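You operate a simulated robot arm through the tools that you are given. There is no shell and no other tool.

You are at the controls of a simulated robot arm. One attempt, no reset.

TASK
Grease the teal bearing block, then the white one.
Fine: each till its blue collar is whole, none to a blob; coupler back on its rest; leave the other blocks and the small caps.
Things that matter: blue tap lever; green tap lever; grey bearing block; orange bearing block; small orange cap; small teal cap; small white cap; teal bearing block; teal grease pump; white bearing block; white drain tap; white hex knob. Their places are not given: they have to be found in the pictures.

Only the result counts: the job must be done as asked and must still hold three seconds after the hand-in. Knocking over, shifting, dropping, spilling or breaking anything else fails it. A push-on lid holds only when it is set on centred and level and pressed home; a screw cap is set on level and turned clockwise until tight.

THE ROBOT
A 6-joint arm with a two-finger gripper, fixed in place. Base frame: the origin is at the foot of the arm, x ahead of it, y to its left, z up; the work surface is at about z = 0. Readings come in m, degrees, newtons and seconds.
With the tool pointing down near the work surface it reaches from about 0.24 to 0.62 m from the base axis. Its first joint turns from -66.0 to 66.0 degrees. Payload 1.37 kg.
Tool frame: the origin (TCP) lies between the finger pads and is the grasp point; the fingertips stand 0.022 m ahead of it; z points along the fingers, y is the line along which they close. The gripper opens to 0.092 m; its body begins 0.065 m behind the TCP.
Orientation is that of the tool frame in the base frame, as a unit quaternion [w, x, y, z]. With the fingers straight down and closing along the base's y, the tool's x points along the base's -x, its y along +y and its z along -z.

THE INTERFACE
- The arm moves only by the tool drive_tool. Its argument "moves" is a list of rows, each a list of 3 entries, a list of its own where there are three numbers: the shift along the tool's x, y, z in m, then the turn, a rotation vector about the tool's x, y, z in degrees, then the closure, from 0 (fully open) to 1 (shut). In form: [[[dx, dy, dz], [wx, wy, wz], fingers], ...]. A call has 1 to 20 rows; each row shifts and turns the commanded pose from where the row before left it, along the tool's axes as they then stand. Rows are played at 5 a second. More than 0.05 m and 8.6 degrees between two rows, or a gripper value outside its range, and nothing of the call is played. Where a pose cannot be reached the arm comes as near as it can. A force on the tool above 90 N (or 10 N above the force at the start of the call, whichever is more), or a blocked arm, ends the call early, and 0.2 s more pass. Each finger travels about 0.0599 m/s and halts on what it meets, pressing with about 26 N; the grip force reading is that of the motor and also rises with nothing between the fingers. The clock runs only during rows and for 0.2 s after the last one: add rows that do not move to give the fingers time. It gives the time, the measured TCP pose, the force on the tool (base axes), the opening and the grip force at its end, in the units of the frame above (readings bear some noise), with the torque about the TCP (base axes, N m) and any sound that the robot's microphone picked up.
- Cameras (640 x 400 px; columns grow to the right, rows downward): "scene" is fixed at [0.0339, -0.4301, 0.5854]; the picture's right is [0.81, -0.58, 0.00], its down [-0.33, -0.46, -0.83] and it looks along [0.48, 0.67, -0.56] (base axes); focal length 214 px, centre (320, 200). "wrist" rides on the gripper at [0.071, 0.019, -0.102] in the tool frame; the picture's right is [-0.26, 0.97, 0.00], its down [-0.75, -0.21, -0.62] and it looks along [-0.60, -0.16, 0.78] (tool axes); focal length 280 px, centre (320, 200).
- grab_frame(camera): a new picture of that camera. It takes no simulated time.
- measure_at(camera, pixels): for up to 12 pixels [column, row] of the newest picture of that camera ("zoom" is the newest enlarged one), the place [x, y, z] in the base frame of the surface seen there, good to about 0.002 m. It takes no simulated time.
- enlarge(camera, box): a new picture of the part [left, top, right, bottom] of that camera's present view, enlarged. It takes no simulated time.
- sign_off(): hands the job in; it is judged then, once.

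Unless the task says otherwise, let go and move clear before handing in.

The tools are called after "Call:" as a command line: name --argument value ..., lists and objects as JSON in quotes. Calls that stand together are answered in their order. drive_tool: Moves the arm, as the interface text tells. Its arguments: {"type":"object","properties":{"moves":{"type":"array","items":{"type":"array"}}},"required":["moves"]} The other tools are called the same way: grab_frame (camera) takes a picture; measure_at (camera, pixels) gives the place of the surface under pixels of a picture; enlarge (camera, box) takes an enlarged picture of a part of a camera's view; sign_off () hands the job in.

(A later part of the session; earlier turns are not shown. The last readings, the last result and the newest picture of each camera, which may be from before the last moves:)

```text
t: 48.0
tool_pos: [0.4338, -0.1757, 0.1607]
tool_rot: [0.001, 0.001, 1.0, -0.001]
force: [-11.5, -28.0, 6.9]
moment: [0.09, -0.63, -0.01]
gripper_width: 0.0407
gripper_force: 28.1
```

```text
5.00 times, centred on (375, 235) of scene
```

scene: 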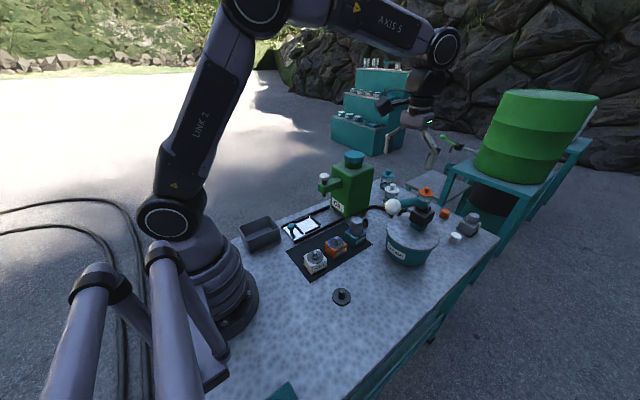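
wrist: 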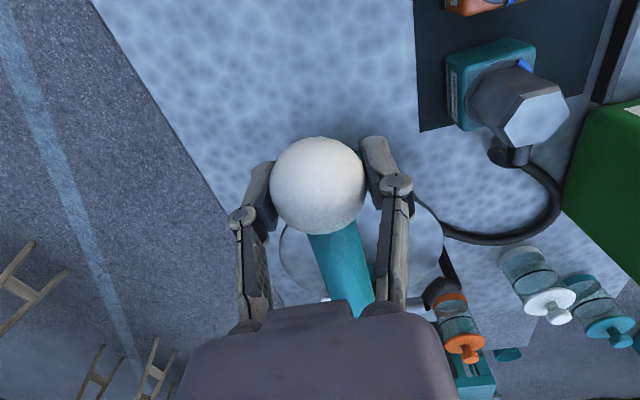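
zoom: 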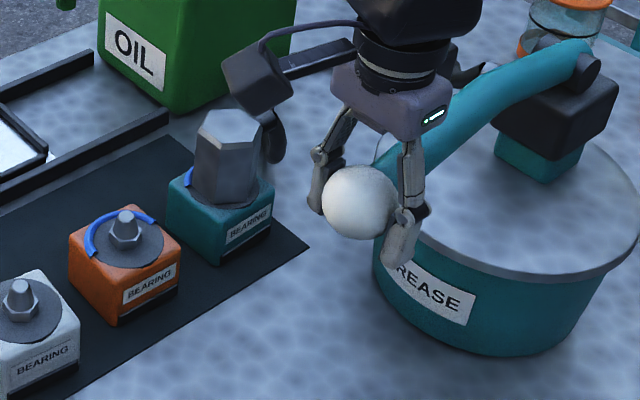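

Gripping makes side force swing (now -28 N in y), so I'll relieve it by opening the fingers slightly in place. First a look at the collar from both cameras.

Call:
enlarge --camera "scene" --box '[335, 205, 385, 245]'

Call:
grab_frame --camera "wrist"

Call:
enlarge --camera "wrist" --box '[420, 20, 580, 160]'

```text
10.00 times, centred on (360, 225) of scene
```

zoom: 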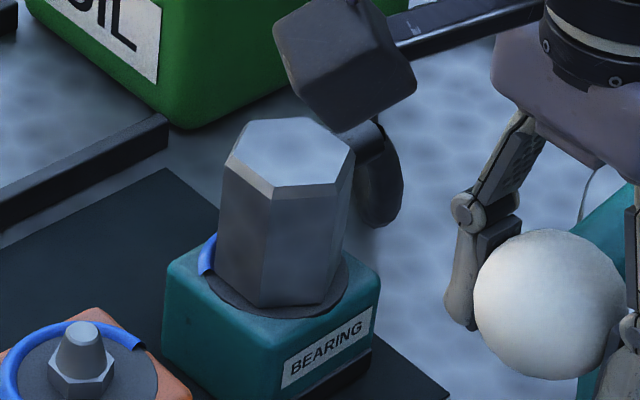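

```text
taken
```

wrist: 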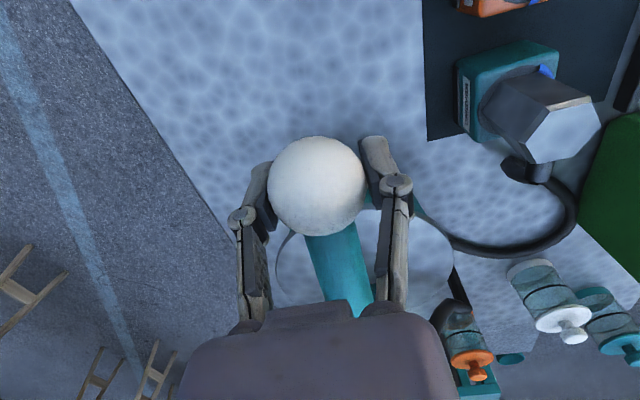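

```text
2.86 times, centred on (500, 90) of wrist
```

zoom: 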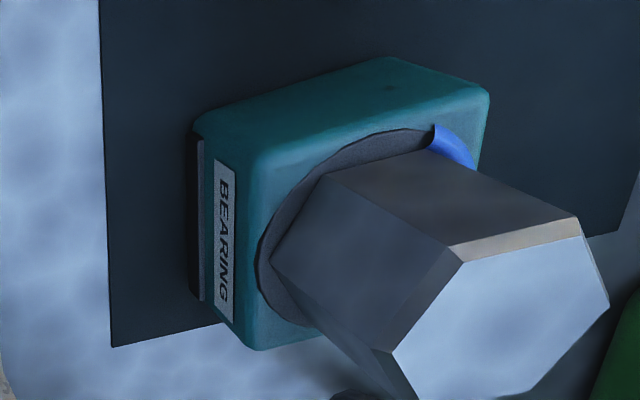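

The visible collar end has not changed. I open the fingers to 0.05 m in place to relieve the side load and see whether the lever springs back or stays.

Call:
drive_tool --moves '[[[0, 0, 0], [0, 0, 0], 0.46], [[0, 0, 0], [0, 0, 0], 0.46], [[0, 0, 0], [0, 0, 0], 0.46]]'

Call:
enlarge --camera "scene" --box '[330, 185, 430, 275]'

Call:
grab_frame --camera "wrist"

```text
t: 48.8
tool_pos: [0.4346, -0.1729, 0.1611]
tool_rot: [0.001, 0.0, 1.0, 0.001]
force: [0.0, -3.9, 2.8]
moment: [0.09, 0.07, 0.03]
gripper_width: 0.0507
gripper_force: 1.2
```

```text
4.44 times, centred on (380, 230) of scene
```

zoom: 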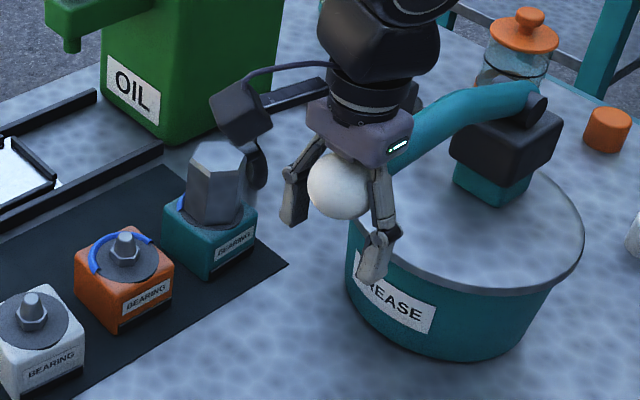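

```text
taken
```

wrist: 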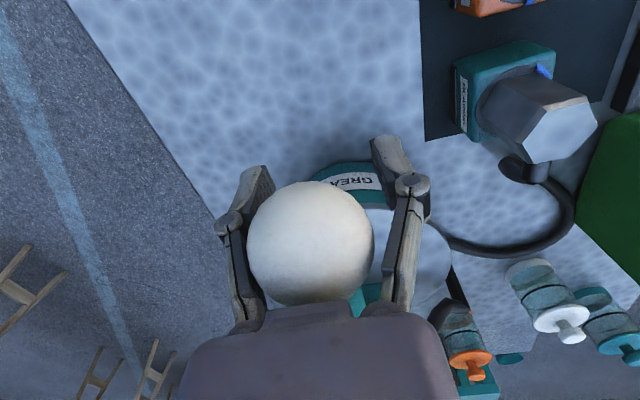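

The lever springs back up by itself: the ball rose against the palm with only ~3 N, caged between the open fingers. I'll use the palm to push down, since no clamping means no side load; pushing down 4 cm now and reading force.

Call:
drive_tool --moves '[[[0, 0, 0.01], [0, 0, 0], 0.46], [[0, 0, 0.01], [0, 0, 0], 0.46], [[0, 0, 0.01], [0, 0, 0], 0.46]]'

Call:
drive_tool --moves '[[[0, 0, 0.007], [0, 0, 0], 0.46], [[0, 0, 0.007], [0, 0, 0], 0.46]]'

Call:
enlarge --camera "scene" --box '[330, 185, 430, 275]'

Call:
enlarge --camera "scene" --box '[335, 205, 385, 245]'

```text
t: 49.6
tool_pos: [0.4333, -0.1731, 0.1291]
tool_rot: [0.001, -0.001, 1.0, -0.001]
force: [0.4, -12.7, 6.2]
moment: [0.53, -0.16, 0.16]
gripper_width: 0.0558
gripper_force: 2.1
```

```text
t: 50.2
tool_pos: [0.4336, -0.1737, 0.1147]
tool_rot: [0.001, -0.001, 1.0, -0.001]
force: [1.1, -9.1, 6.1]
moment: [0.39, 0.0, 0.15]
gripper_width: 0.0557
gripper_force: 1.9
```

```text
4.44 times, centred on (380, 230) of scene
```

zoom: 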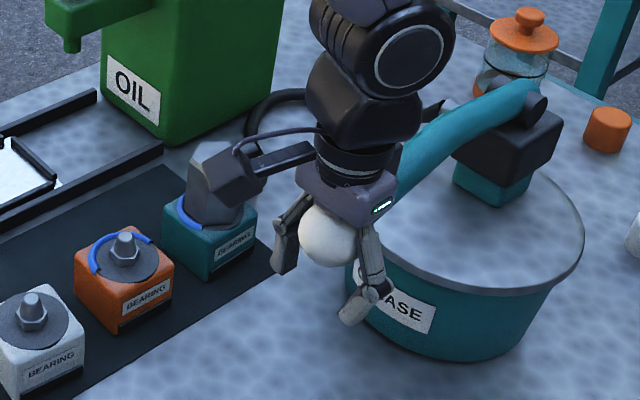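

```text
10.00 times, centred on (360, 225) of scene
```

zoom: 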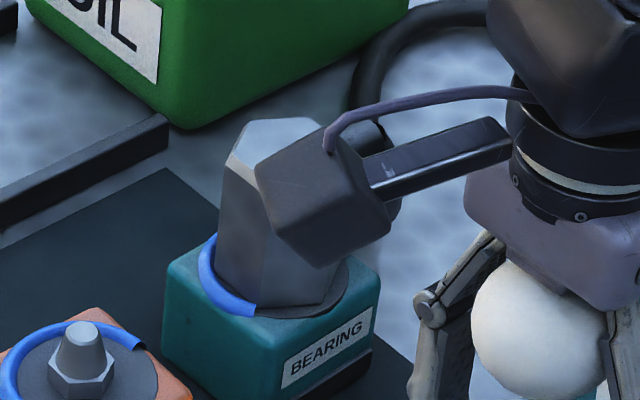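

The collar's end grew: it now reaches the front at zoom (252,312), so grease flows on the downstroke — now about half whole. I push a bit further down and watch for growth per millimetre.

Call:
drive_tool --moves '[[[0, 0, 0.005], [0, 0, 0], 0.46], [[0, 0, 0.005], [0, 0, 0], 0.46], [[0, 0, 0], [0, 0, 0], 0.46]]'

Call:
enlarge --camera "scene" --box '[335, 205, 385, 245]'

Call:
grab_frame --camera "scene"

Call:
grab_frame --camera "wrist"

```text
t: 51.0
tool_pos: [0.4342, -0.1733, 0.1054]
tool_rot: [0.001, 0.0, 1.0, 0.0]
force: [3.2, -9.5, 7.0]
moment: [0.42, 0.13, 0.14]
gripper_width: 0.0555
gripper_force: 2.0
```

```text
10.00 times, centred on (360, 225) of scene
```

zoom: 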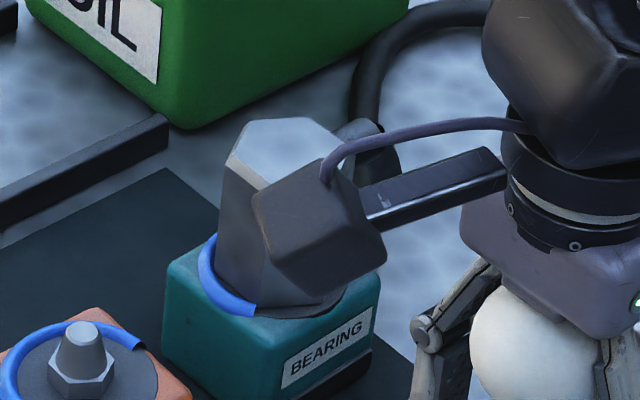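

```text
taken
```

scene: 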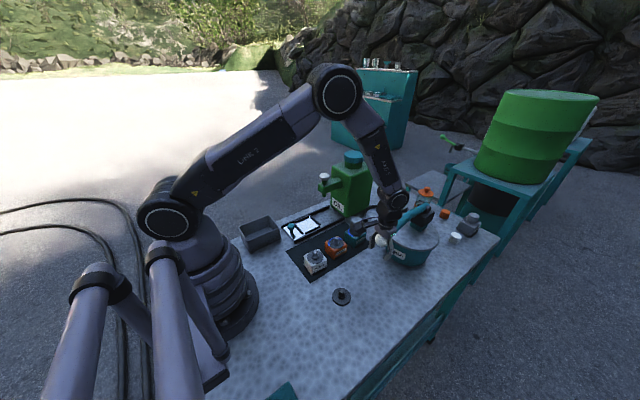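

```text
taken
```

wrist: 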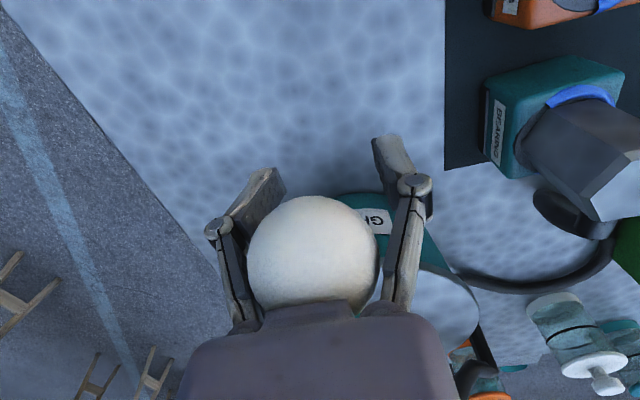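

A further 10 mm brought no more growth, so it is one dose per stroke (about 43°). I open the cage a little, re-centre y by -3 mm, and let the lever return fully to the top.

Call:
drive_tool --moves '[[[0, -0.003, -0.01], [0, 0, 0], 0.3], [[0, 0, -0.03], [0, 0, 0], 0.3], [[0, 0, -0.03], [0, 0, 0], 0.3], [[0, 0, -0.03], [0, 0, 0], 0.3], [[0, 0, -0.022], [0, 0, 0], 0.3], [[0, 0, 0], [0, 0, 0], 0.3]]'

Call:
enlarge --camera "scene" --box '[330, 185, 430, 275]'

Call:
enlarge --camera "scene" --box '[335, 205, 385, 245]'

Call:
grab_frame --camera "wrist"

```text
t: 52.4
tool_pos: [0.4351, -0.1755, 0.2298]
tool_rot: [-0.001, 0.0, 1.0, 0.0]
force: [-0.3, 0.4, -0.9]
moment: [0.0, -0.02, 0.01]
gripper_width: 0.0646
gripper_force: 0.0
```

```text
4.44 times, centred on (380, 230) of scene
```

zoom: 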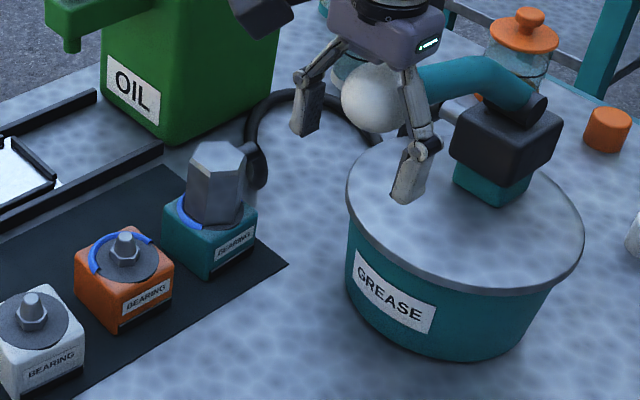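

```text
10.00 times, centred on (360, 225) of scene
```

zoom: 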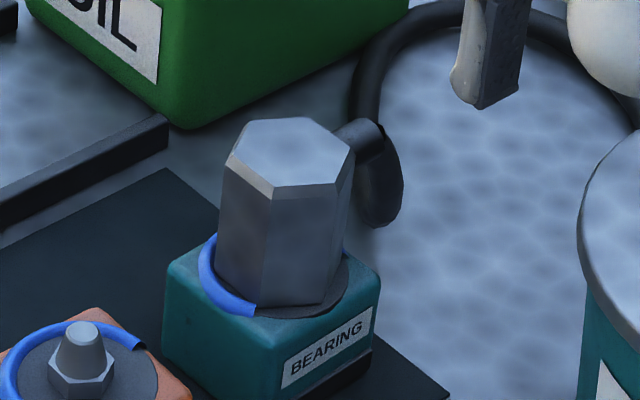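

```text
taken
```

wrist: 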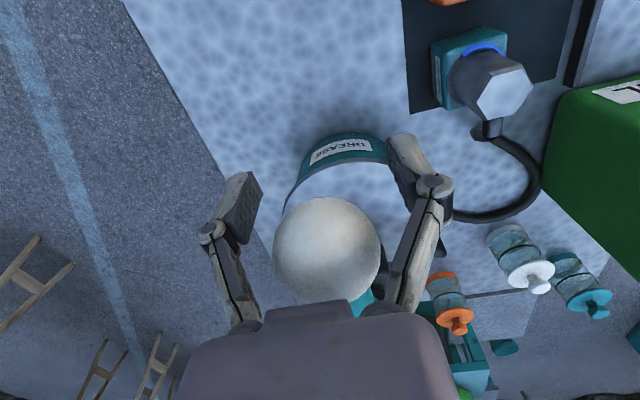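

Lever is back at the top stop, collar holding at about half. Second stroke: pushing down with the palm to TCP z≈0.107.

Call:
drive_tool --moves '[[[0, 0, 0.02], [0, 0, 0], 0.3], [[0, 0, 0.02], [0, 0, 0], 0.3], [[0, 0, 0.02], [0, 0, 0], 0.3], [[0, 0, 0.02], [0, 0, 0], 0.3], [[0, 0, 0.02], [0, 0, 0], 0.3], [[0, 0, 0], [0, 0, 0], 0.3]]'

Call:
enlarge --camera "scene" --box '[335, 205, 385, 245]'

```text
t: 53.8
tool_pos: [0.4353, -0.1748, 0.128]
tool_rot: [0.001, -0.001, 1.0, 0.0]
force: [-5.8, -1.9, 5.4]
moment: [0.13, -0.34, 0.02]
gripper_width: 0.0647
gripper_force: 0.1
```

```text
10.00 times, centred on (360, 225) of scene
```

zoom: 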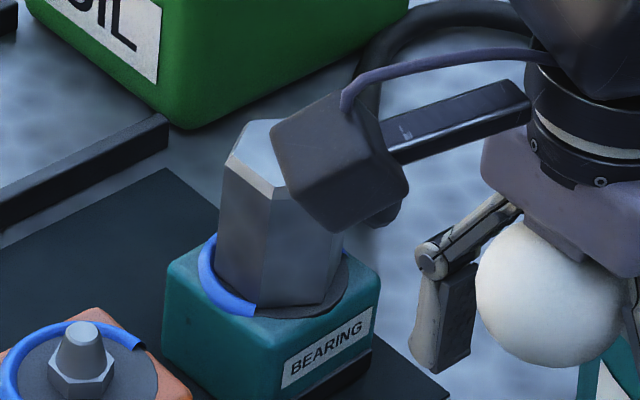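

At TCP 0.128 no growth yet. Continuing to about 0.108.

Call:
drive_tool --moves '[[[0, 0, 0.01], [0, 0, 0], 0.3], [[0, 0, 0.005], [0, 0, 0], 0.3], [[0, 0, 0], [0, 0, 0], 0.3]]'

Call:
enlarge --camera "scene" --box '[335, 205, 385, 245]'

```text
t: 54.6
tool_pos: [0.4354, -0.1758, 0.1129]
tool_rot: [0.002, 0.001, 1.0, -0.002]
force: [5.8, 0.9, 6.1]
moment: [0.0, 0.43, 0.02]
gripper_width: 0.0643
gripper_force: 0.1
```

```text
10.00 times, centred on (360, 225) of scene
```

zoom: 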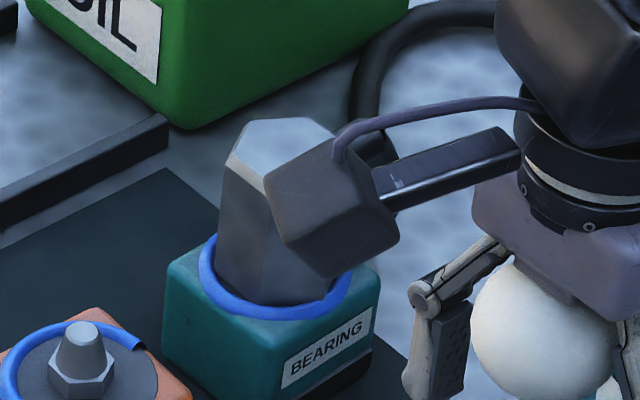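

The collar has grown to the right side (zoom ~(350,278)), a bigger dose than the first. I wait in place briefly to see if it's still growing, and look at the picture from the wrist too.

Call:
drive_tool --moves '[[[0, 0, 0], [0, 0, 0], 0.3], [[0, 0, 0], [0, 0, 0], 0.3]]'

Call:
enlarge --camera "scene" --box '[335, 205, 385, 245]'

Call:
enlarge --camera "wrist" --box '[480, 40, 640, 220]'

```text
t: 55.2
tool_pos: [0.4339, -0.1757, 0.1112]
tool_rot: [0.001, 0.0, 1.0, -0.001]
force: [7.6, 1.9, 6.0]
moment: [-0.06, 0.51, -0.02]
gripper_width: 0.0646
gripper_force: 0.1
```

```text
10.00 times, centred on (360, 225) of scene
```

zoom: 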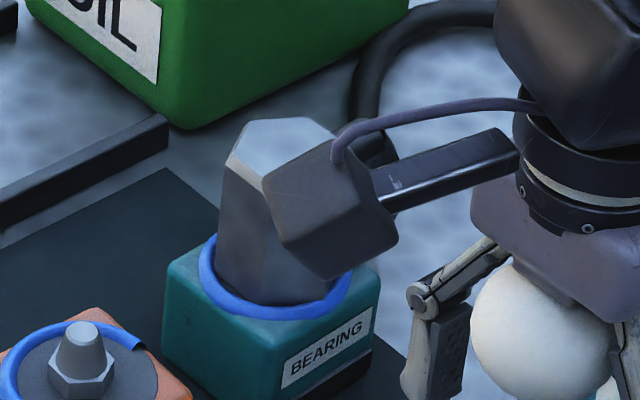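

```text
2.22 times, centred on (560, 130) of wrist
```

zoom: 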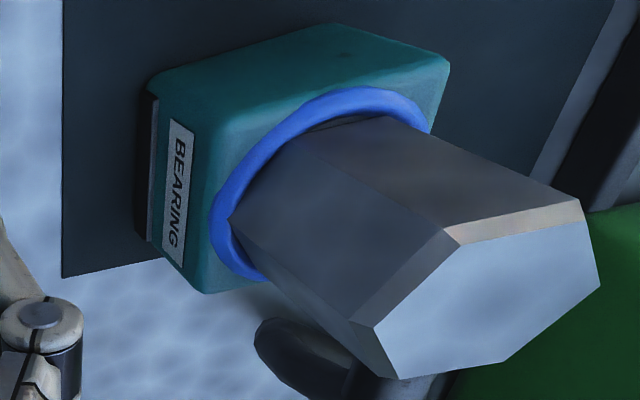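

The collar looks nearly whole from this side; the hidden part is behind the coupler. I raise the tool to let the lever return and get clear views.

Call:
drive_tool --moves '[[[0, 0, -0.01], [0, 0, 0], 0.3], [[0, 0, -0.03], [0, 0, 0], 0.3], [[0, 0, -0.03], [0, 0, 0], 0.3], [[0, 0, -0.03], [0, 0, 0], 0.3], [[0, 0, -0.016], [0, 0, 0], 0.2], [[0, 0, 0], [0, 0, 0], 0.1]]'

Call:
enlarge --camera "scene" --box '[335, 205, 385, 245]'

Call:
grab_frame --camera "wrist"

Call:
enlarge --camera "wrist" --box '[420, 10, 580, 150]'

```text
t: 56.6
tool_pos: [0.433, -0.1746, 0.2302]
tool_rot: [0.0, 0.001, 1.0, 0.0]
force: [-0.4, 0.3, -0.8]
moment: [0.03, -0.05, 0.04]
gripper_width: 0.0827
gripper_force: 0.0
```

```text
10.00 times, centred on (360, 225) of scene
```

zoom: 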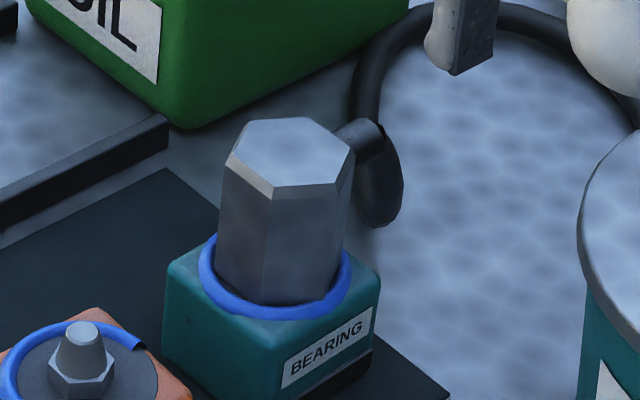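

```text
taken
```

wrist: 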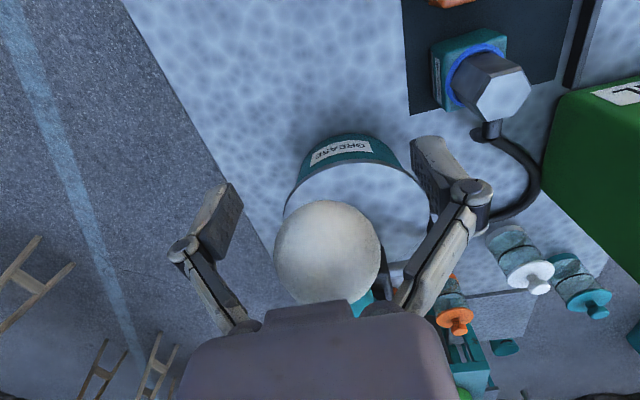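

```text
2.86 times, centred on (500, 80) of wrist
```

zoom: 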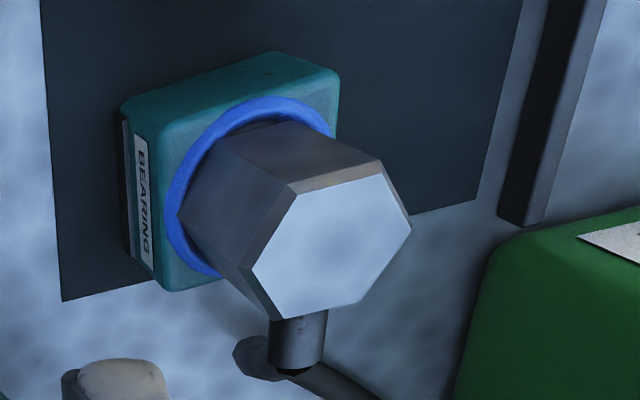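

The visible collar reaches to about -5° on the right; only a small sector facing +x could still be open. I rise clear of the ball, move toward (0.54,-0.07) and yaw the tool so that the wrist camera sees that far side.

Call:
drive_tool --moves '[[[0, 0, -0.02], [0, 0, 0], 0.0], [[0, 0, -0.035], [0, 0, 0], 0.0], [[0, 0, -0.035], [0, 0, 0], 0.0], [[0, 0, -0.03], [0, 0, 0], 0.0], [[-0.02, 0.02, 0], [0, 0, 0], 0.0], [[-0.029, 0.029, 0], [0, 0, 0], 0.0], [[-0.029, 0.029, 0], [0, 0, 0], 0.0], [[-0.029, 0.027, 0], [0, 0, 0], 0.0], [[0, 0, 0], [0, 0, -8.3], 0.0], [[0, 0, 0], [0, 0, -8.3], 0.0], [[0, 0, 0], [0, 0, -8.3], 0.0], [[0, 0, 0], [0, 0, -8.3], 0.0], [[0, 0, 0], [0, 0, -8.3], 0.0], [[0, 0, 0], [0, 0, -8.3], 0.0], [[0, 0, 0], [0, 0, -8.3], 0.0], [[0, 0, 0], [0, 0, -8.3], 0.0], [[0, 0, 0], [0, 0, -8.3], 0.0], [[0, 0, 0], [0, 0, 0], 0.0]]'

Call:
grab_frame --camera "wrist"

Call:
grab_frame --camera "scene"

```text
t: 60.4
tool_pos: [0.5416, -0.0723, 0.3482]
tool_rot: [0.001, -0.607, 0.795, -0.001]
force: [-0.4, 0.0, -1.2]
moment: [-0.01, 0.02, -0.02]
gripper_width: 0.0919
gripper_force: 0.0
```

```text
taken
```

wrist: 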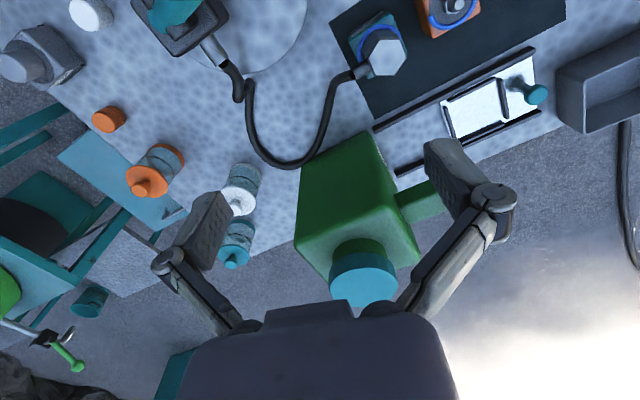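

```text
taken
```

scene: 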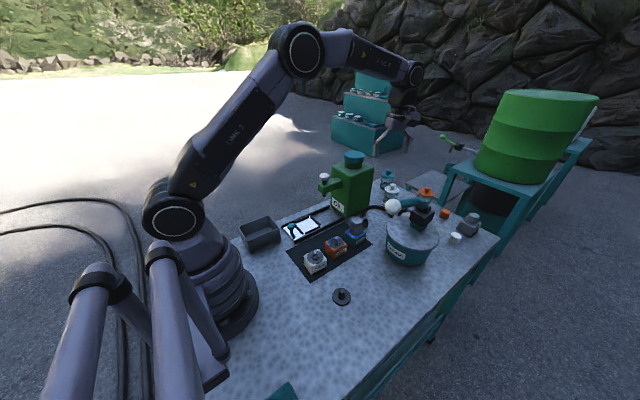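

Call:
enlarge --camera "wrist" --box '[335, 5, 425, 85]'

Call:
enlarge --camera "wrist" --box '[355, 15, 405, 65]'

```text
5.00 times, centred on (380, 45) of wrist
```

zoom: 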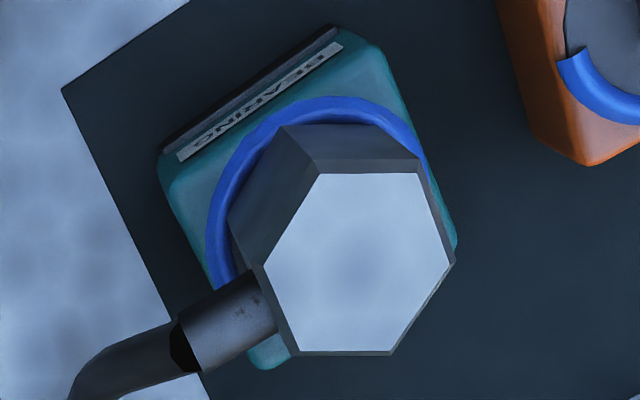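

```text
8.00 times, centred on (380, 40) of wrist
```

zoom: 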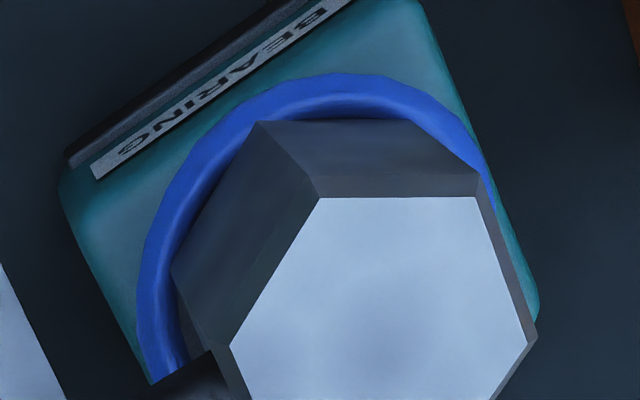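

The collar is continuous up to the hose fitting; only the sector hidden by the fitting (about -5° to 20°) is unseen. I turn to the gripping yaw and shift toward +y to look from the other side.

Call:
drive_tool --moves '[[[0, 0, 0], [0, 0, 8.08], 0.0], [[0, 0, 0], [0, 0, 8.08], 0.0], [[0, 0, 0], [0, 0, 8.08], 0.0], [[0, 0, 0], [0, 0, 8.08], 0.0], [[0, 0, 0], [0, 0, 8.08], 0.0], [[0, 0, 0], [0, 0, 8.08], 0.0], [[0, 0, 0], [0, 0, 8.08], 0.0], [[0, 0, 0], [0, 0, 8.08], 0.0], [[0, 0, 0], [0, 0, 8.08], 0.0], [[0, 0, 0], [0, 0, 8.08], 0.0], [[0, 0, 0], [0, 0, 8.08], 0.0], [[0, 0, 0], [0, 0, 8.08], 0.0], [[0, 0, 0], [0, 0, 7.74], 0.0], [[0.0104, 0.0249, 0], [0, 0, 0], 0.0], [[0.0104, 0.0249, 0], [0, 0, 0], 0.0], [[0.0104, 0.0249, 0], [0, 0, 0], 0.0], [[0, 0, 0], [0, 0, 0], 0.0]]'

Call:
grab_frame --camera "wrist"

```text
t: 64.0
tool_pos: [0.5494, 0.0125, 0.3468]
tool_rot: [0.002, 0.258, 0.966, 0.001]
force: [0.0, -0.7, 0.1]
moment: [-0.02, 0.0, 0.01]
gripper_width: 0.092
gripper_force: 0.0
```

```text
taken
```

wrist: 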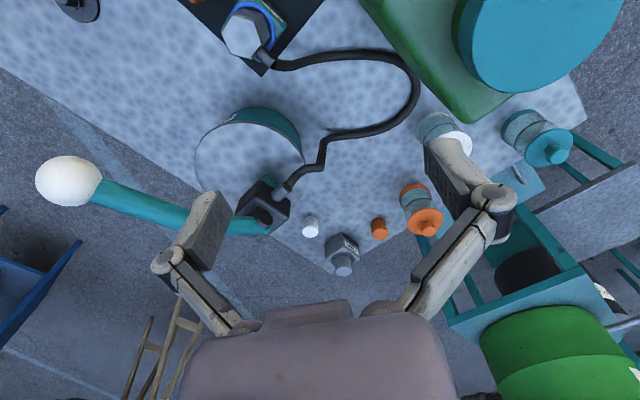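

Call:
enlarge --camera "wrist" --box '[215, 0, 295, 75]'

Call:
enlarge --camera "wrist" --box '[240, 20, 290, 70]'

```text
5.33 times, centred on (255, 38) of wrist
```

zoom: 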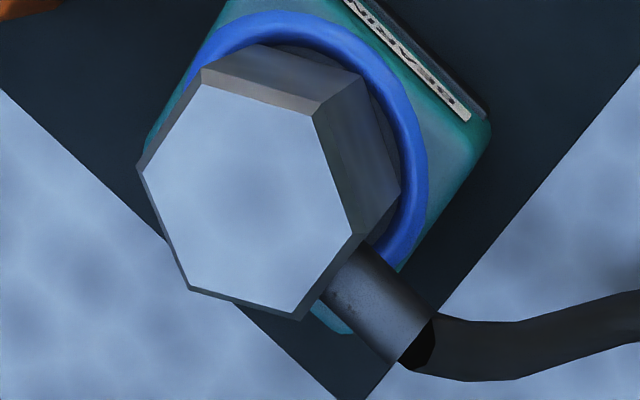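

```text
8.00 times, centred on (265, 45) of wrist
```

zoom: 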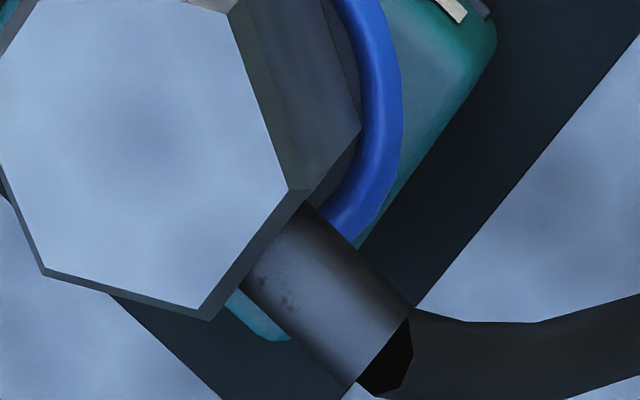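

From this side too the blue ring runs unbroken under the fitting, so the teal collar appears whole. Now I return above the coupler (target TCP (0.475,-0.033)) and descend to z≈0.17 to check alignment for regripping.

Call:
drive_tool --moves '[[[0.00735, -0.01247, 0], [0, 0, 0], 0.1], [[0.00735, -0.01247, 0], [0, 0, 0], 0.2], [[0.00735, -0.01247, 0], [0, 0, 0], 0.25], [[0.00735, -0.01247, 0], [0, 0, 0], 0.25], [[0.00735, -0.01247, 0], [0, 0, 0], 0.25], [[0.00735, -0.01247, 0], [0, 0, 0], 0.25], [[0, 0, 0.03], [0, 0, 0], 0.25], [[0, 0, 0.035], [0, 0, 0], 0.25], [[0, 0, 0.035], [0, 0, 0], 0.25], [[0, 0, 0.035], [0, 0, 0], 0.25], [[0, 0, 0.03], [0, 0, 0], 0.25], [[0, 0, 0.01], [0, 0, 0], 0.25], [[0, 0, 0], [0, 0, 0], 0.25]]'

Call:
grab_frame --camera "wrist"

Call:
enlarge --camera "wrist" --box '[240, 60, 400, 220]'

```text
t: 66.8
tool_pos: [0.4727, -0.0337, 0.1724]
tool_rot: [0.0, 0.259, 0.966, 0.0]
force: [-0.4, 0.6, 0.1]
moment: [-0.01, 0.0, 0.0]
gripper_width: 0.0688
gripper_force: 0.1
```

```text
taken
```

wrist: 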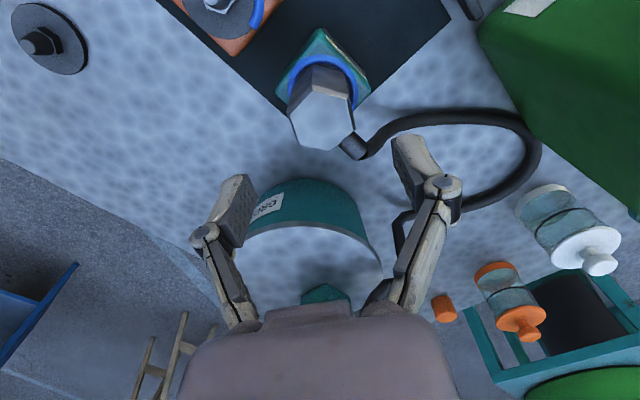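

```text
2.50 times, centred on (320, 140) of wrist
```

zoom: 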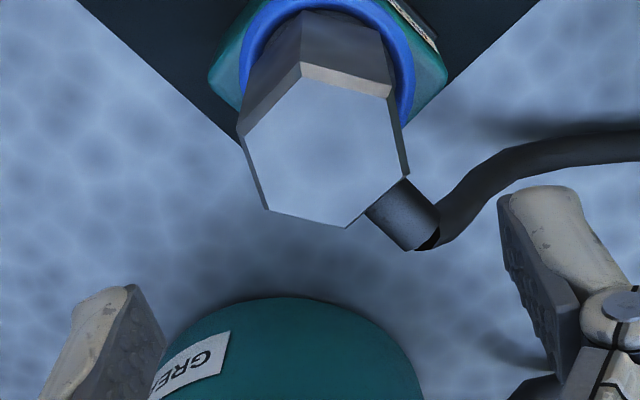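

The coupler top is centred at wrist (322,122), matching the earlier aligned reference. I descend to TCP z≈0.086 with the fingers at 0.069.

Call:
drive_tool --moves '[[[0, 0, 0.02], [0, 0, 0], 0.25], [[0, 0, 0.025], [0, 0, 0], 0.25], [[0, 0, 0.02], [0, 0, 0], 0.25], [[0, 0, 0.015], [0, 0, 0], 0.25], [[0, 0, 0.006], [0, 0, 0], 0.25], [[0, 0, 0], [0, 0, 0], 0.25]]'

Call:
enlarge --camera "wrist" --box '[200, 90, 440, 260]'

```text
t: 68.2
tool_pos: [0.476, -0.0342, 0.0866]
tool_rot: [0.0, 0.259, 0.966, 0.0]
force: [0.1, 0.5, -1.2]
moment: [-0.04, -0.01, 0.01]
gripper_width: 0.0689
gripper_force: 0.1
```

```text
2.35 times, centred on (320, 175) of wrist
```

zoom: 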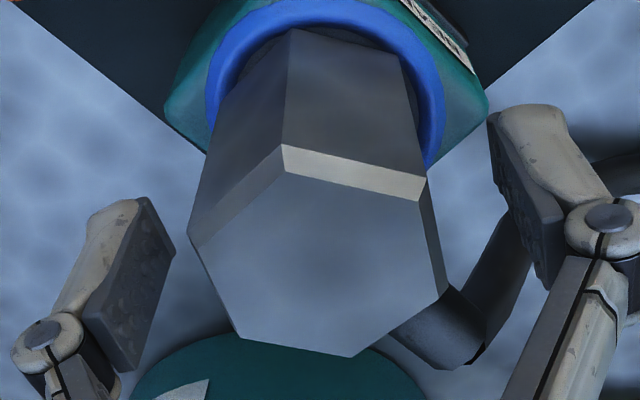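

The coupler is well centred (corner at zoom (284,145), as in the earlier centred grip). I close and start a slow 1 mm-step lift.

Call:
drive_tool --moves '[[[0, 0, 0], [0, 0, 0], 0.45], [[0, 0, 0], [0, 0, 0], 0.6], [[0, 0, 0], [0, 0, 0], 1.0], [[0, 0, 0], [0, 0, 0], 1.0], [[0, 0, 0], [0, 0, 0], 1.0]]'

Call:
drive_tool --moves '[[[0, 0, -0.001], [0, 0, 0], 1.0], [[0, 0, -0.001], [0, 0, 0], 1.0]]'

Call:
drive_tool --moves '[[[0, 0, -0.001], [0, 0, 0], 1.0], [[0, 0, -0.001], [0, 0, 0], 1.0]]'

Call:
enlarge --camera "wrist" --box '[200, 90, 440, 260]'

```text
t: 69.4
tool_pos: [0.4759, -0.0344, 0.0876]
tool_rot: [0.001, 0.258, 0.966, -0.001]
force: [0.3, 0.1, 1.0]
moment: [0.0, -0.05, -0.01]
gripper_width: 0.0404
gripper_force: 26.4
```

```text
t: 70.0
tool_pos: [0.4763, -0.0333, 0.0889]
tool_rot: [0.0, 0.258, 0.966, -0.001]
force: [0.7, 0.6, -2.5]
moment: [0.02, 0.03, -0.01]
gripper_width: 0.0404
gripper_force: 25.9
```

```text
t: 70.6
tool_pos: [0.4765, -0.0335, 0.0919]
tool_rot: [0.001, 0.258, 0.966, -0.001]
force: [-0.3, 0.1, -1.4]
moment: [0.01, 0.03, -0.02]
gripper_width: 0.0405
gripper_force: 25.6
```

```text
2.35 times, centred on (320, 175) of wrist
```

zoom: 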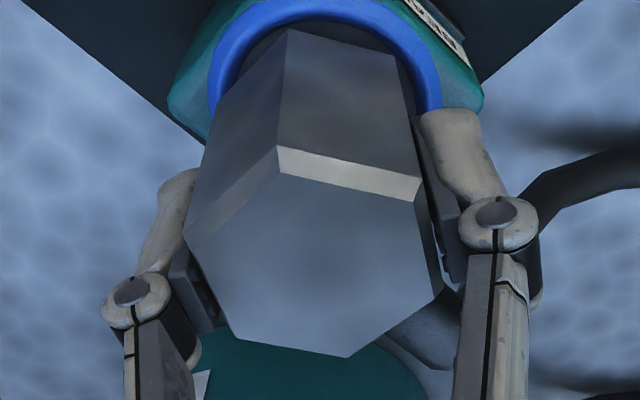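

The force is just the coupler's weight and its position in the hand is constant, so it's coming up. I continue lifting gently.

Call:
drive_tool --moves '[[[0, 0, -0.002], [0, 0, 0], 1.0], [[0, 0, -0.002], [0, 0, 0], 1.0], [[0, 0, -0.003], [0, 0, 0], 1.0], [[0, 0, -0.004], [0, 0, 0], 1.0], [[0, 0, -0.005], [0, 0, 0], 1.0], [[0, 0, -0.006], [0, 0, 0], 1.0], [[0, 0, -0.008], [0, 0, 0], 1.0], [[0, 0, -0.01], [0, 0, 0], 1.0], [[0, 0, -0.012], [0, 0, 0], 1.0], [[0, 0, -0.015], [0, 0, 0], 1.0], [[0, 0, -0.015], [0, 0, 0], 1.0], [[0, 0, -0.013], [0, 0, 0], 1.0], [[0, 0, 0], [0, 0, 0], 1.0]]'

Call:
enlarge --camera "scene" --box '[330, 205, 380, 250]'

Call:
enlarge --camera "wrist" --box '[290, 40, 360, 125]'

Call:
grab_frame --camera "wrist"

```text
t: 73.4
tool_pos: [0.4737, -0.0329, 0.1879]
tool_rot: [0.001, 0.258, 0.966, 0.001]
force: [-0.2, 0.2, -1.9]
moment: [0.01, -0.05, 0.0]
gripper_width: 0.0402
gripper_force: 25.1
```

```text
8.89 times, centred on (355, 228) of scene
```

zoom: 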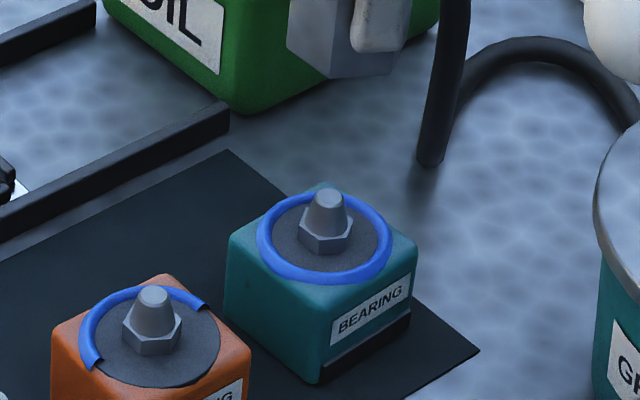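

```text
4.71 times, centred on (325, 82) of wrist
```

zoom: 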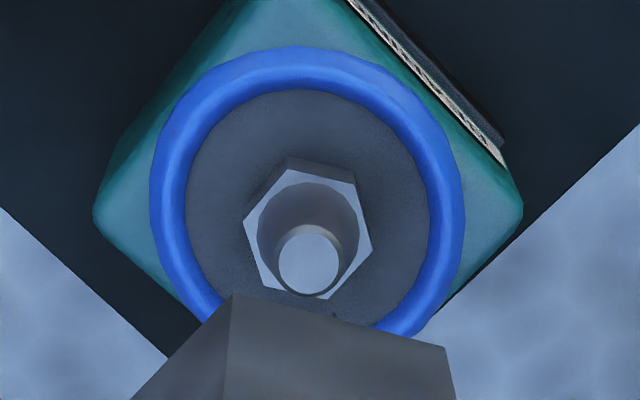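

```text
taken
```

wrist: 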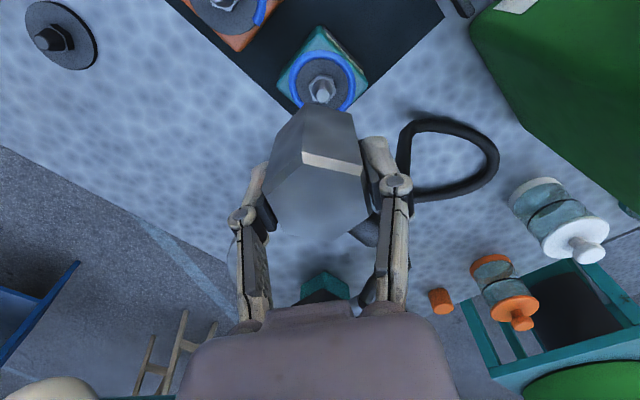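

The teal collar is a clean, whole ring. Now I measure where the coupler sits in the hand before going to the white block.

Call:
measure_at --camera "wrist" --pixels '[[310, 175], [330, 180], [320, 200], [340, 195], [300, 205], [350, 185], [322, 96]]'

Call:
enlarge --camera "wrist" --box '[220, 40, 440, 270]'

```text
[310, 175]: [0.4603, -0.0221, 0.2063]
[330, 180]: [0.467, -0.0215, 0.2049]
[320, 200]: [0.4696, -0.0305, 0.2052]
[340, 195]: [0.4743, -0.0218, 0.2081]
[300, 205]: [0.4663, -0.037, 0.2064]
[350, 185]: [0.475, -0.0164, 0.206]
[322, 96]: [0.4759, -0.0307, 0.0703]
```

```text
1.74 times, centred on (330, 155) of wrist
```

zoom: 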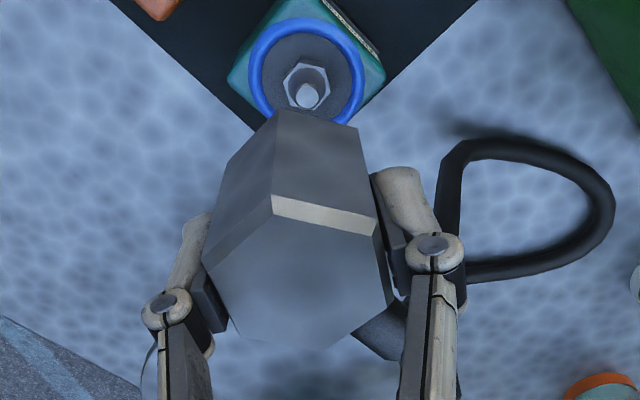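

Teal tip shows at zoom (308,260) as the new alignment reference. I carry the coupler at this height to above the white block, delta (-0.186,-0.011).

Call:
drive_tool --moves '[[[0.008, -0.0053, 0], [0, 0, 0], 1.0], [[0.01553, -0.01025, 0], [0, 0, 0], 1.0], [[0.01553, -0.01025, 0], [0, 0, 0], 1.0], [[0.01553, -0.01025, 0], [0, 0, 0], 1.0], [[0.01553, -0.01025, 0], [0, 0, 0], 1.0], [[0.01553, -0.01025, 0], [0, 0, 0], 1.0], [[0.01553, -0.01025, 0], [0, 0, 0], 1.0], [[0.01553, -0.01025, 0], [0, 0, 0], 1.0], [[0.01553, -0.01025, 0], [0, 0, 0], 1.0], [[0.01553, -0.01025, 0], [0, 0, 0], 1.0], [[0.00753, -0.00495, 0], [0, 0, 0], 1.0], [[0, 0, 0], [0, 0, 0], 1.0]]'

Call:
grab_frame --camera "wrist"

Call:
enlarge --camera "wrist" --box '[290, 40, 360, 125]'

Call:
grab_frame --camera "scene"

```text
t: 76.0
tool_pos: [0.2891, -0.0456, 0.1845]
tool_rot: [0.001, 0.259, 0.966, -0.001]
force: [0.0, 0.4, -1.3]
moment: [0.0, 0.0, -0.01]
gripper_width: 0.0402
gripper_force: 25.8
```

```text
taken
```

wrist: 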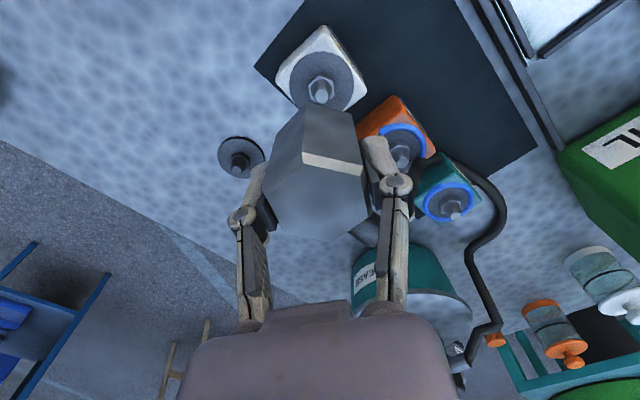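

```text
4.71 times, centred on (325, 82) of wrist
```

zoom: 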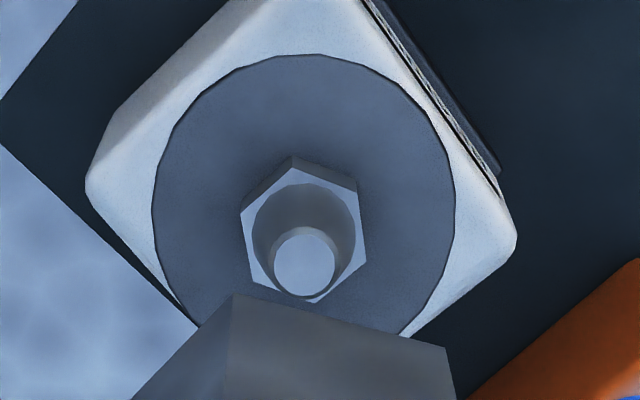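

```text
taken
```

scene: 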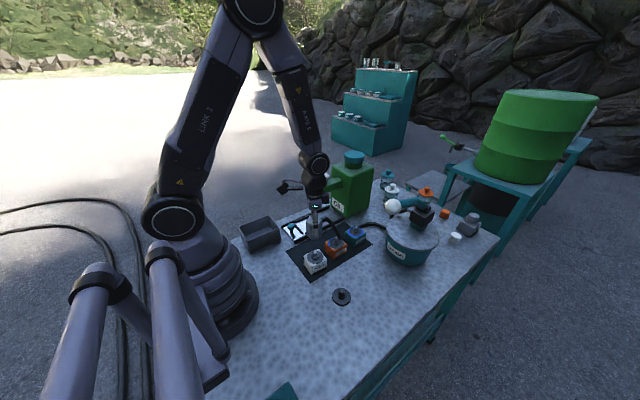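

White tip is at zoom (305,263) versus target (304,261) — aligned. I descend 70 mm quickly and then slowly.

Call:
drive_tool --moves '[[[0, 0, 0.01], [0, 0, 0], 1.0], [[0, 0, 0.015], [0, 0, 0], 1.0], [[0, 0, 0.015], [0, 0, 0], 1.0], [[0, 0, 0.015], [0, 0, 0], 1.0], [[0, 0, 0.01], [0, 0, 0], 1.0], [[0, 0, 0.005], [0, 0, 0], 1.0], [[0, 0, 0], [0, 0, 0], 1.0]]'

Call:
enlarge --camera "scene" --box '[290, 230, 340, 275]'

Call:
enlarge --camera "wrist" --box '[240, 60, 400, 220]'

```text
t: 77.6
tool_pos: [0.2899, -0.0453, 0.1149]
tool_rot: [0.0, 0.259, 0.966, -0.001]
force: [0.4, 0.4, -1.2]
moment: [0.01, -0.03, -0.03]
gripper_width: 0.0402
gripper_force: 26.0
```

```text
8.89 times, centred on (315, 252) of scene
```

zoom: 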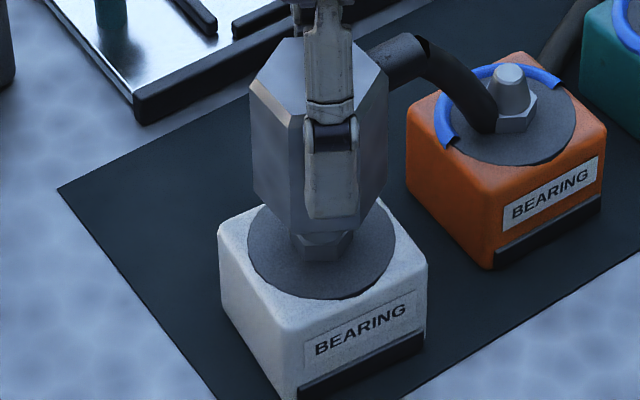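

```text
2.50 times, centred on (320, 140) of wrist
```

zoom: 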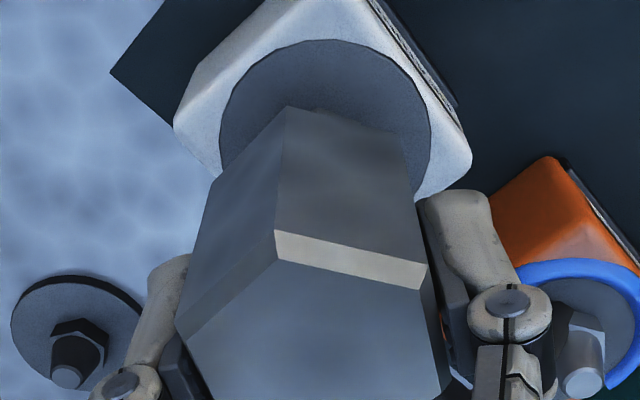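

The coupler is above the white nipple, aligned in both views. I go down in 2 mm steps watching forces.

Call:
drive_tool --moves '[[[0, 0, 0.002], [0, 0, 0], 1.0], [[0, 0, 0.002], [0, 0, 0], 1.0], [[0, 0, 0.002], [0, 0, 0], 1.0], [[0, 0, 0.002], [0, 0, 0], 1.0], [[0, 0, 0.002], [0, 0, 0], 1.0]]'

Call:
drive_tool --moves '[[[0, 0, 0.002], [0, 0, 0], 1.0], [[0, 0, 0.002], [0, 0, 0], 1.0], [[0, 0, 0.002], [0, 0, 0], 1.0], [[0, 0, 0.002], [0, 0, 0], 1.0]]'

Call:
drive_tool --moves '[[[0, 0, 0.002], [0, 0, 0], 1.0], [[0, 0, 0.002], [0, 0, 0], 1.0], [[0, 0, 0.001], [0, 0, 0], 1.0]]'

Call:
drive_tool --moves '[[[0, 0, 0.001], [0, 0, 0], 1.0], [[0, 0, 0.001], [0, 0, 0], 1.0]]'

Call:
enlarge --camera "scene" --box '[290, 230, 340, 275]'

```text
t: 78.8
tool_pos: [0.2909, -0.0451, 0.1053]
tool_rot: [0.001, 0.259, 0.966, 0.0]
force: [0.7, 0.4, -1.4]
moment: [0.0, 0.03, 0.02]
gripper_width: 0.0405
gripper_force: 26.1
```

```text
t: 79.8
tool_pos: [0.2917, -0.0449, 0.0975]
tool_rot: [0.0, 0.26, 0.966, 0.0]
force: [0.1, 0.0, -1.6]
moment: [-0.02, -0.01, 0.0]
gripper_width: 0.04
gripper_force: 26.2
```

```text
t: 80.6
tool_pos: [0.2913, -0.0448, 0.0927]
tool_rot: [0.001, 0.26, 0.966, 0.001]
force: [0.9, 0.3, -1.3]
moment: [-0.02, -0.02, 0.01]
gripper_width: 0.0402
gripper_force: 26.1
```

```text
t: 81.2
tool_pos: [0.2903, -0.0463, 0.0914]
tool_rot: [0.001, 0.26, 0.966, 0.0]
force: [0.3, 0.5, -1.3]
moment: [0.01, 0.0, 0.03]
gripper_width: 0.0404
gripper_force: 25.8
```

```text
8.89 times, centred on (315, 252) of scene
```

zoom: 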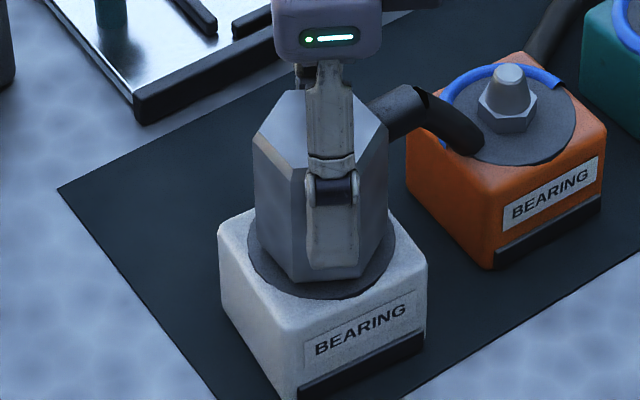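

No contact yet at z≈0.091. Continuing 1 mm at a time to reach home.

Call:
drive_tool --moves '[[[0, 0, 0.001], [0, 0, 0], 1.0], [[0, 0, 0.001], [0, 0, 0], 1.0], [[0, 0, 0.001], [0, 0, 0], 1.0]]'

Call:
drive_tool --moves '[[[0, 0, 0.001], [0, 0, 0], 1.0], [[0, 0, 0.001], [0, 0, 0], 1.0]]'

Call:
drive_tool --moves '[[[0, 0, 0.001], [0, 0, 0], 1.0], [[0, 0, 0.001], [0, 0, 0], 1.0]]'

Call:
enlarge --camera "scene" --box '[290, 230, 340, 275]'

```text
t: 82.0
tool_pos: [0.2895, -0.045, 0.0877]
tool_rot: [0.001, 0.258, 0.966, 0.0]
force: [0.8, 0.0, -1.1]
moment: [0.0, 0.02, 0.02]
gripper_width: 0.0404
gripper_force: 26.0
```

```text
t: 82.6
tool_pos: [0.2901, -0.0447, 0.0867]
tool_rot: [0.0, 0.259, 0.966, -0.001]
force: [-4.6, 1.3, 17.2]
moment: [0.02, 0.09, 0.01]
gripper_width: 0.0403
gripper_force: 26.4
```

```text
t: 83.2
tool_pos: [0.2909, -0.0447, 0.0841]
tool_rot: [0.001, 0.259, 0.966, 0.0]
force: [-5.1, -7.0, 17.9]
moment: [-0.17, 0.1, 0.0]
gripper_width: 0.0406
gripper_force: 25.6
```

```text
8.89 times, centred on (315, 252) of scene
```

zoom: 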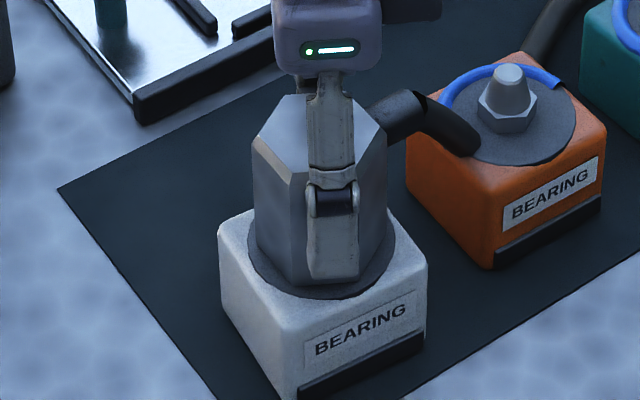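

17–18 N upward as on teal, so it is on the disc with the fingers beginning to slip. I press 2 mm more and measure the coupler top height.

Call:
drive_tool --moves '[[[0, 0, 0.001], [0, 0, 0], 1.0], [[0, 0, 0.001], [0, 0, 0], 1.0], [[0, 0, 0.001], [0, 0, 0], 1.0], [[0, 0, 0], [0, 0, 0], 1.0]]'

Call:
grab_frame --camera "wrist"

Call:
measure_at --camera "wrist" --pixels '[[310, 185], [330, 190], [320, 205], [340, 205], [300, 215], [350, 195], [360, 215], [320, 235], [285, 225]]'

Call:
enlarge --camera "wrist" --box '[240, 60, 400, 260]'

```text
t: 84.2
tool_pos: [0.2904, -0.0449, 0.0826]
tool_rot: [0.002, 0.258, 0.966, 0.0]
force: [2.3, 6.1, 16.4]
moment: [0.13, -0.1, 0.05]
gripper_width: 0.0404
gripper_force: 26.2
```

```text
taken
```

wrist: 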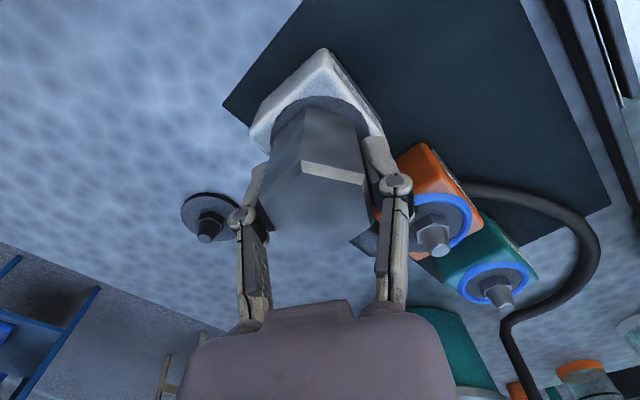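

```text
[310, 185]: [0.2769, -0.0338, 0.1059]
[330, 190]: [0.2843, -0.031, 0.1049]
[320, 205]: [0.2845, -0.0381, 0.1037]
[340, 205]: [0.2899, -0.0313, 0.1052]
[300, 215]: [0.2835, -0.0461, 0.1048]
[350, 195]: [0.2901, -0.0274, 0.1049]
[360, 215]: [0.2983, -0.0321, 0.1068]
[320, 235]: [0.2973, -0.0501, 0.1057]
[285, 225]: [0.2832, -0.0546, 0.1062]
```

```text
2.00 times, centred on (320, 160) of wrist
```

zoom: 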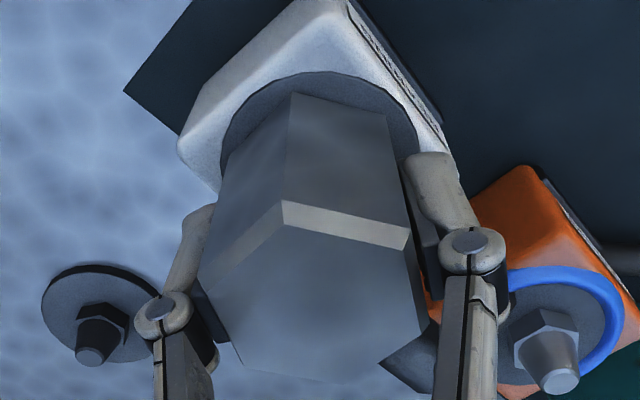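

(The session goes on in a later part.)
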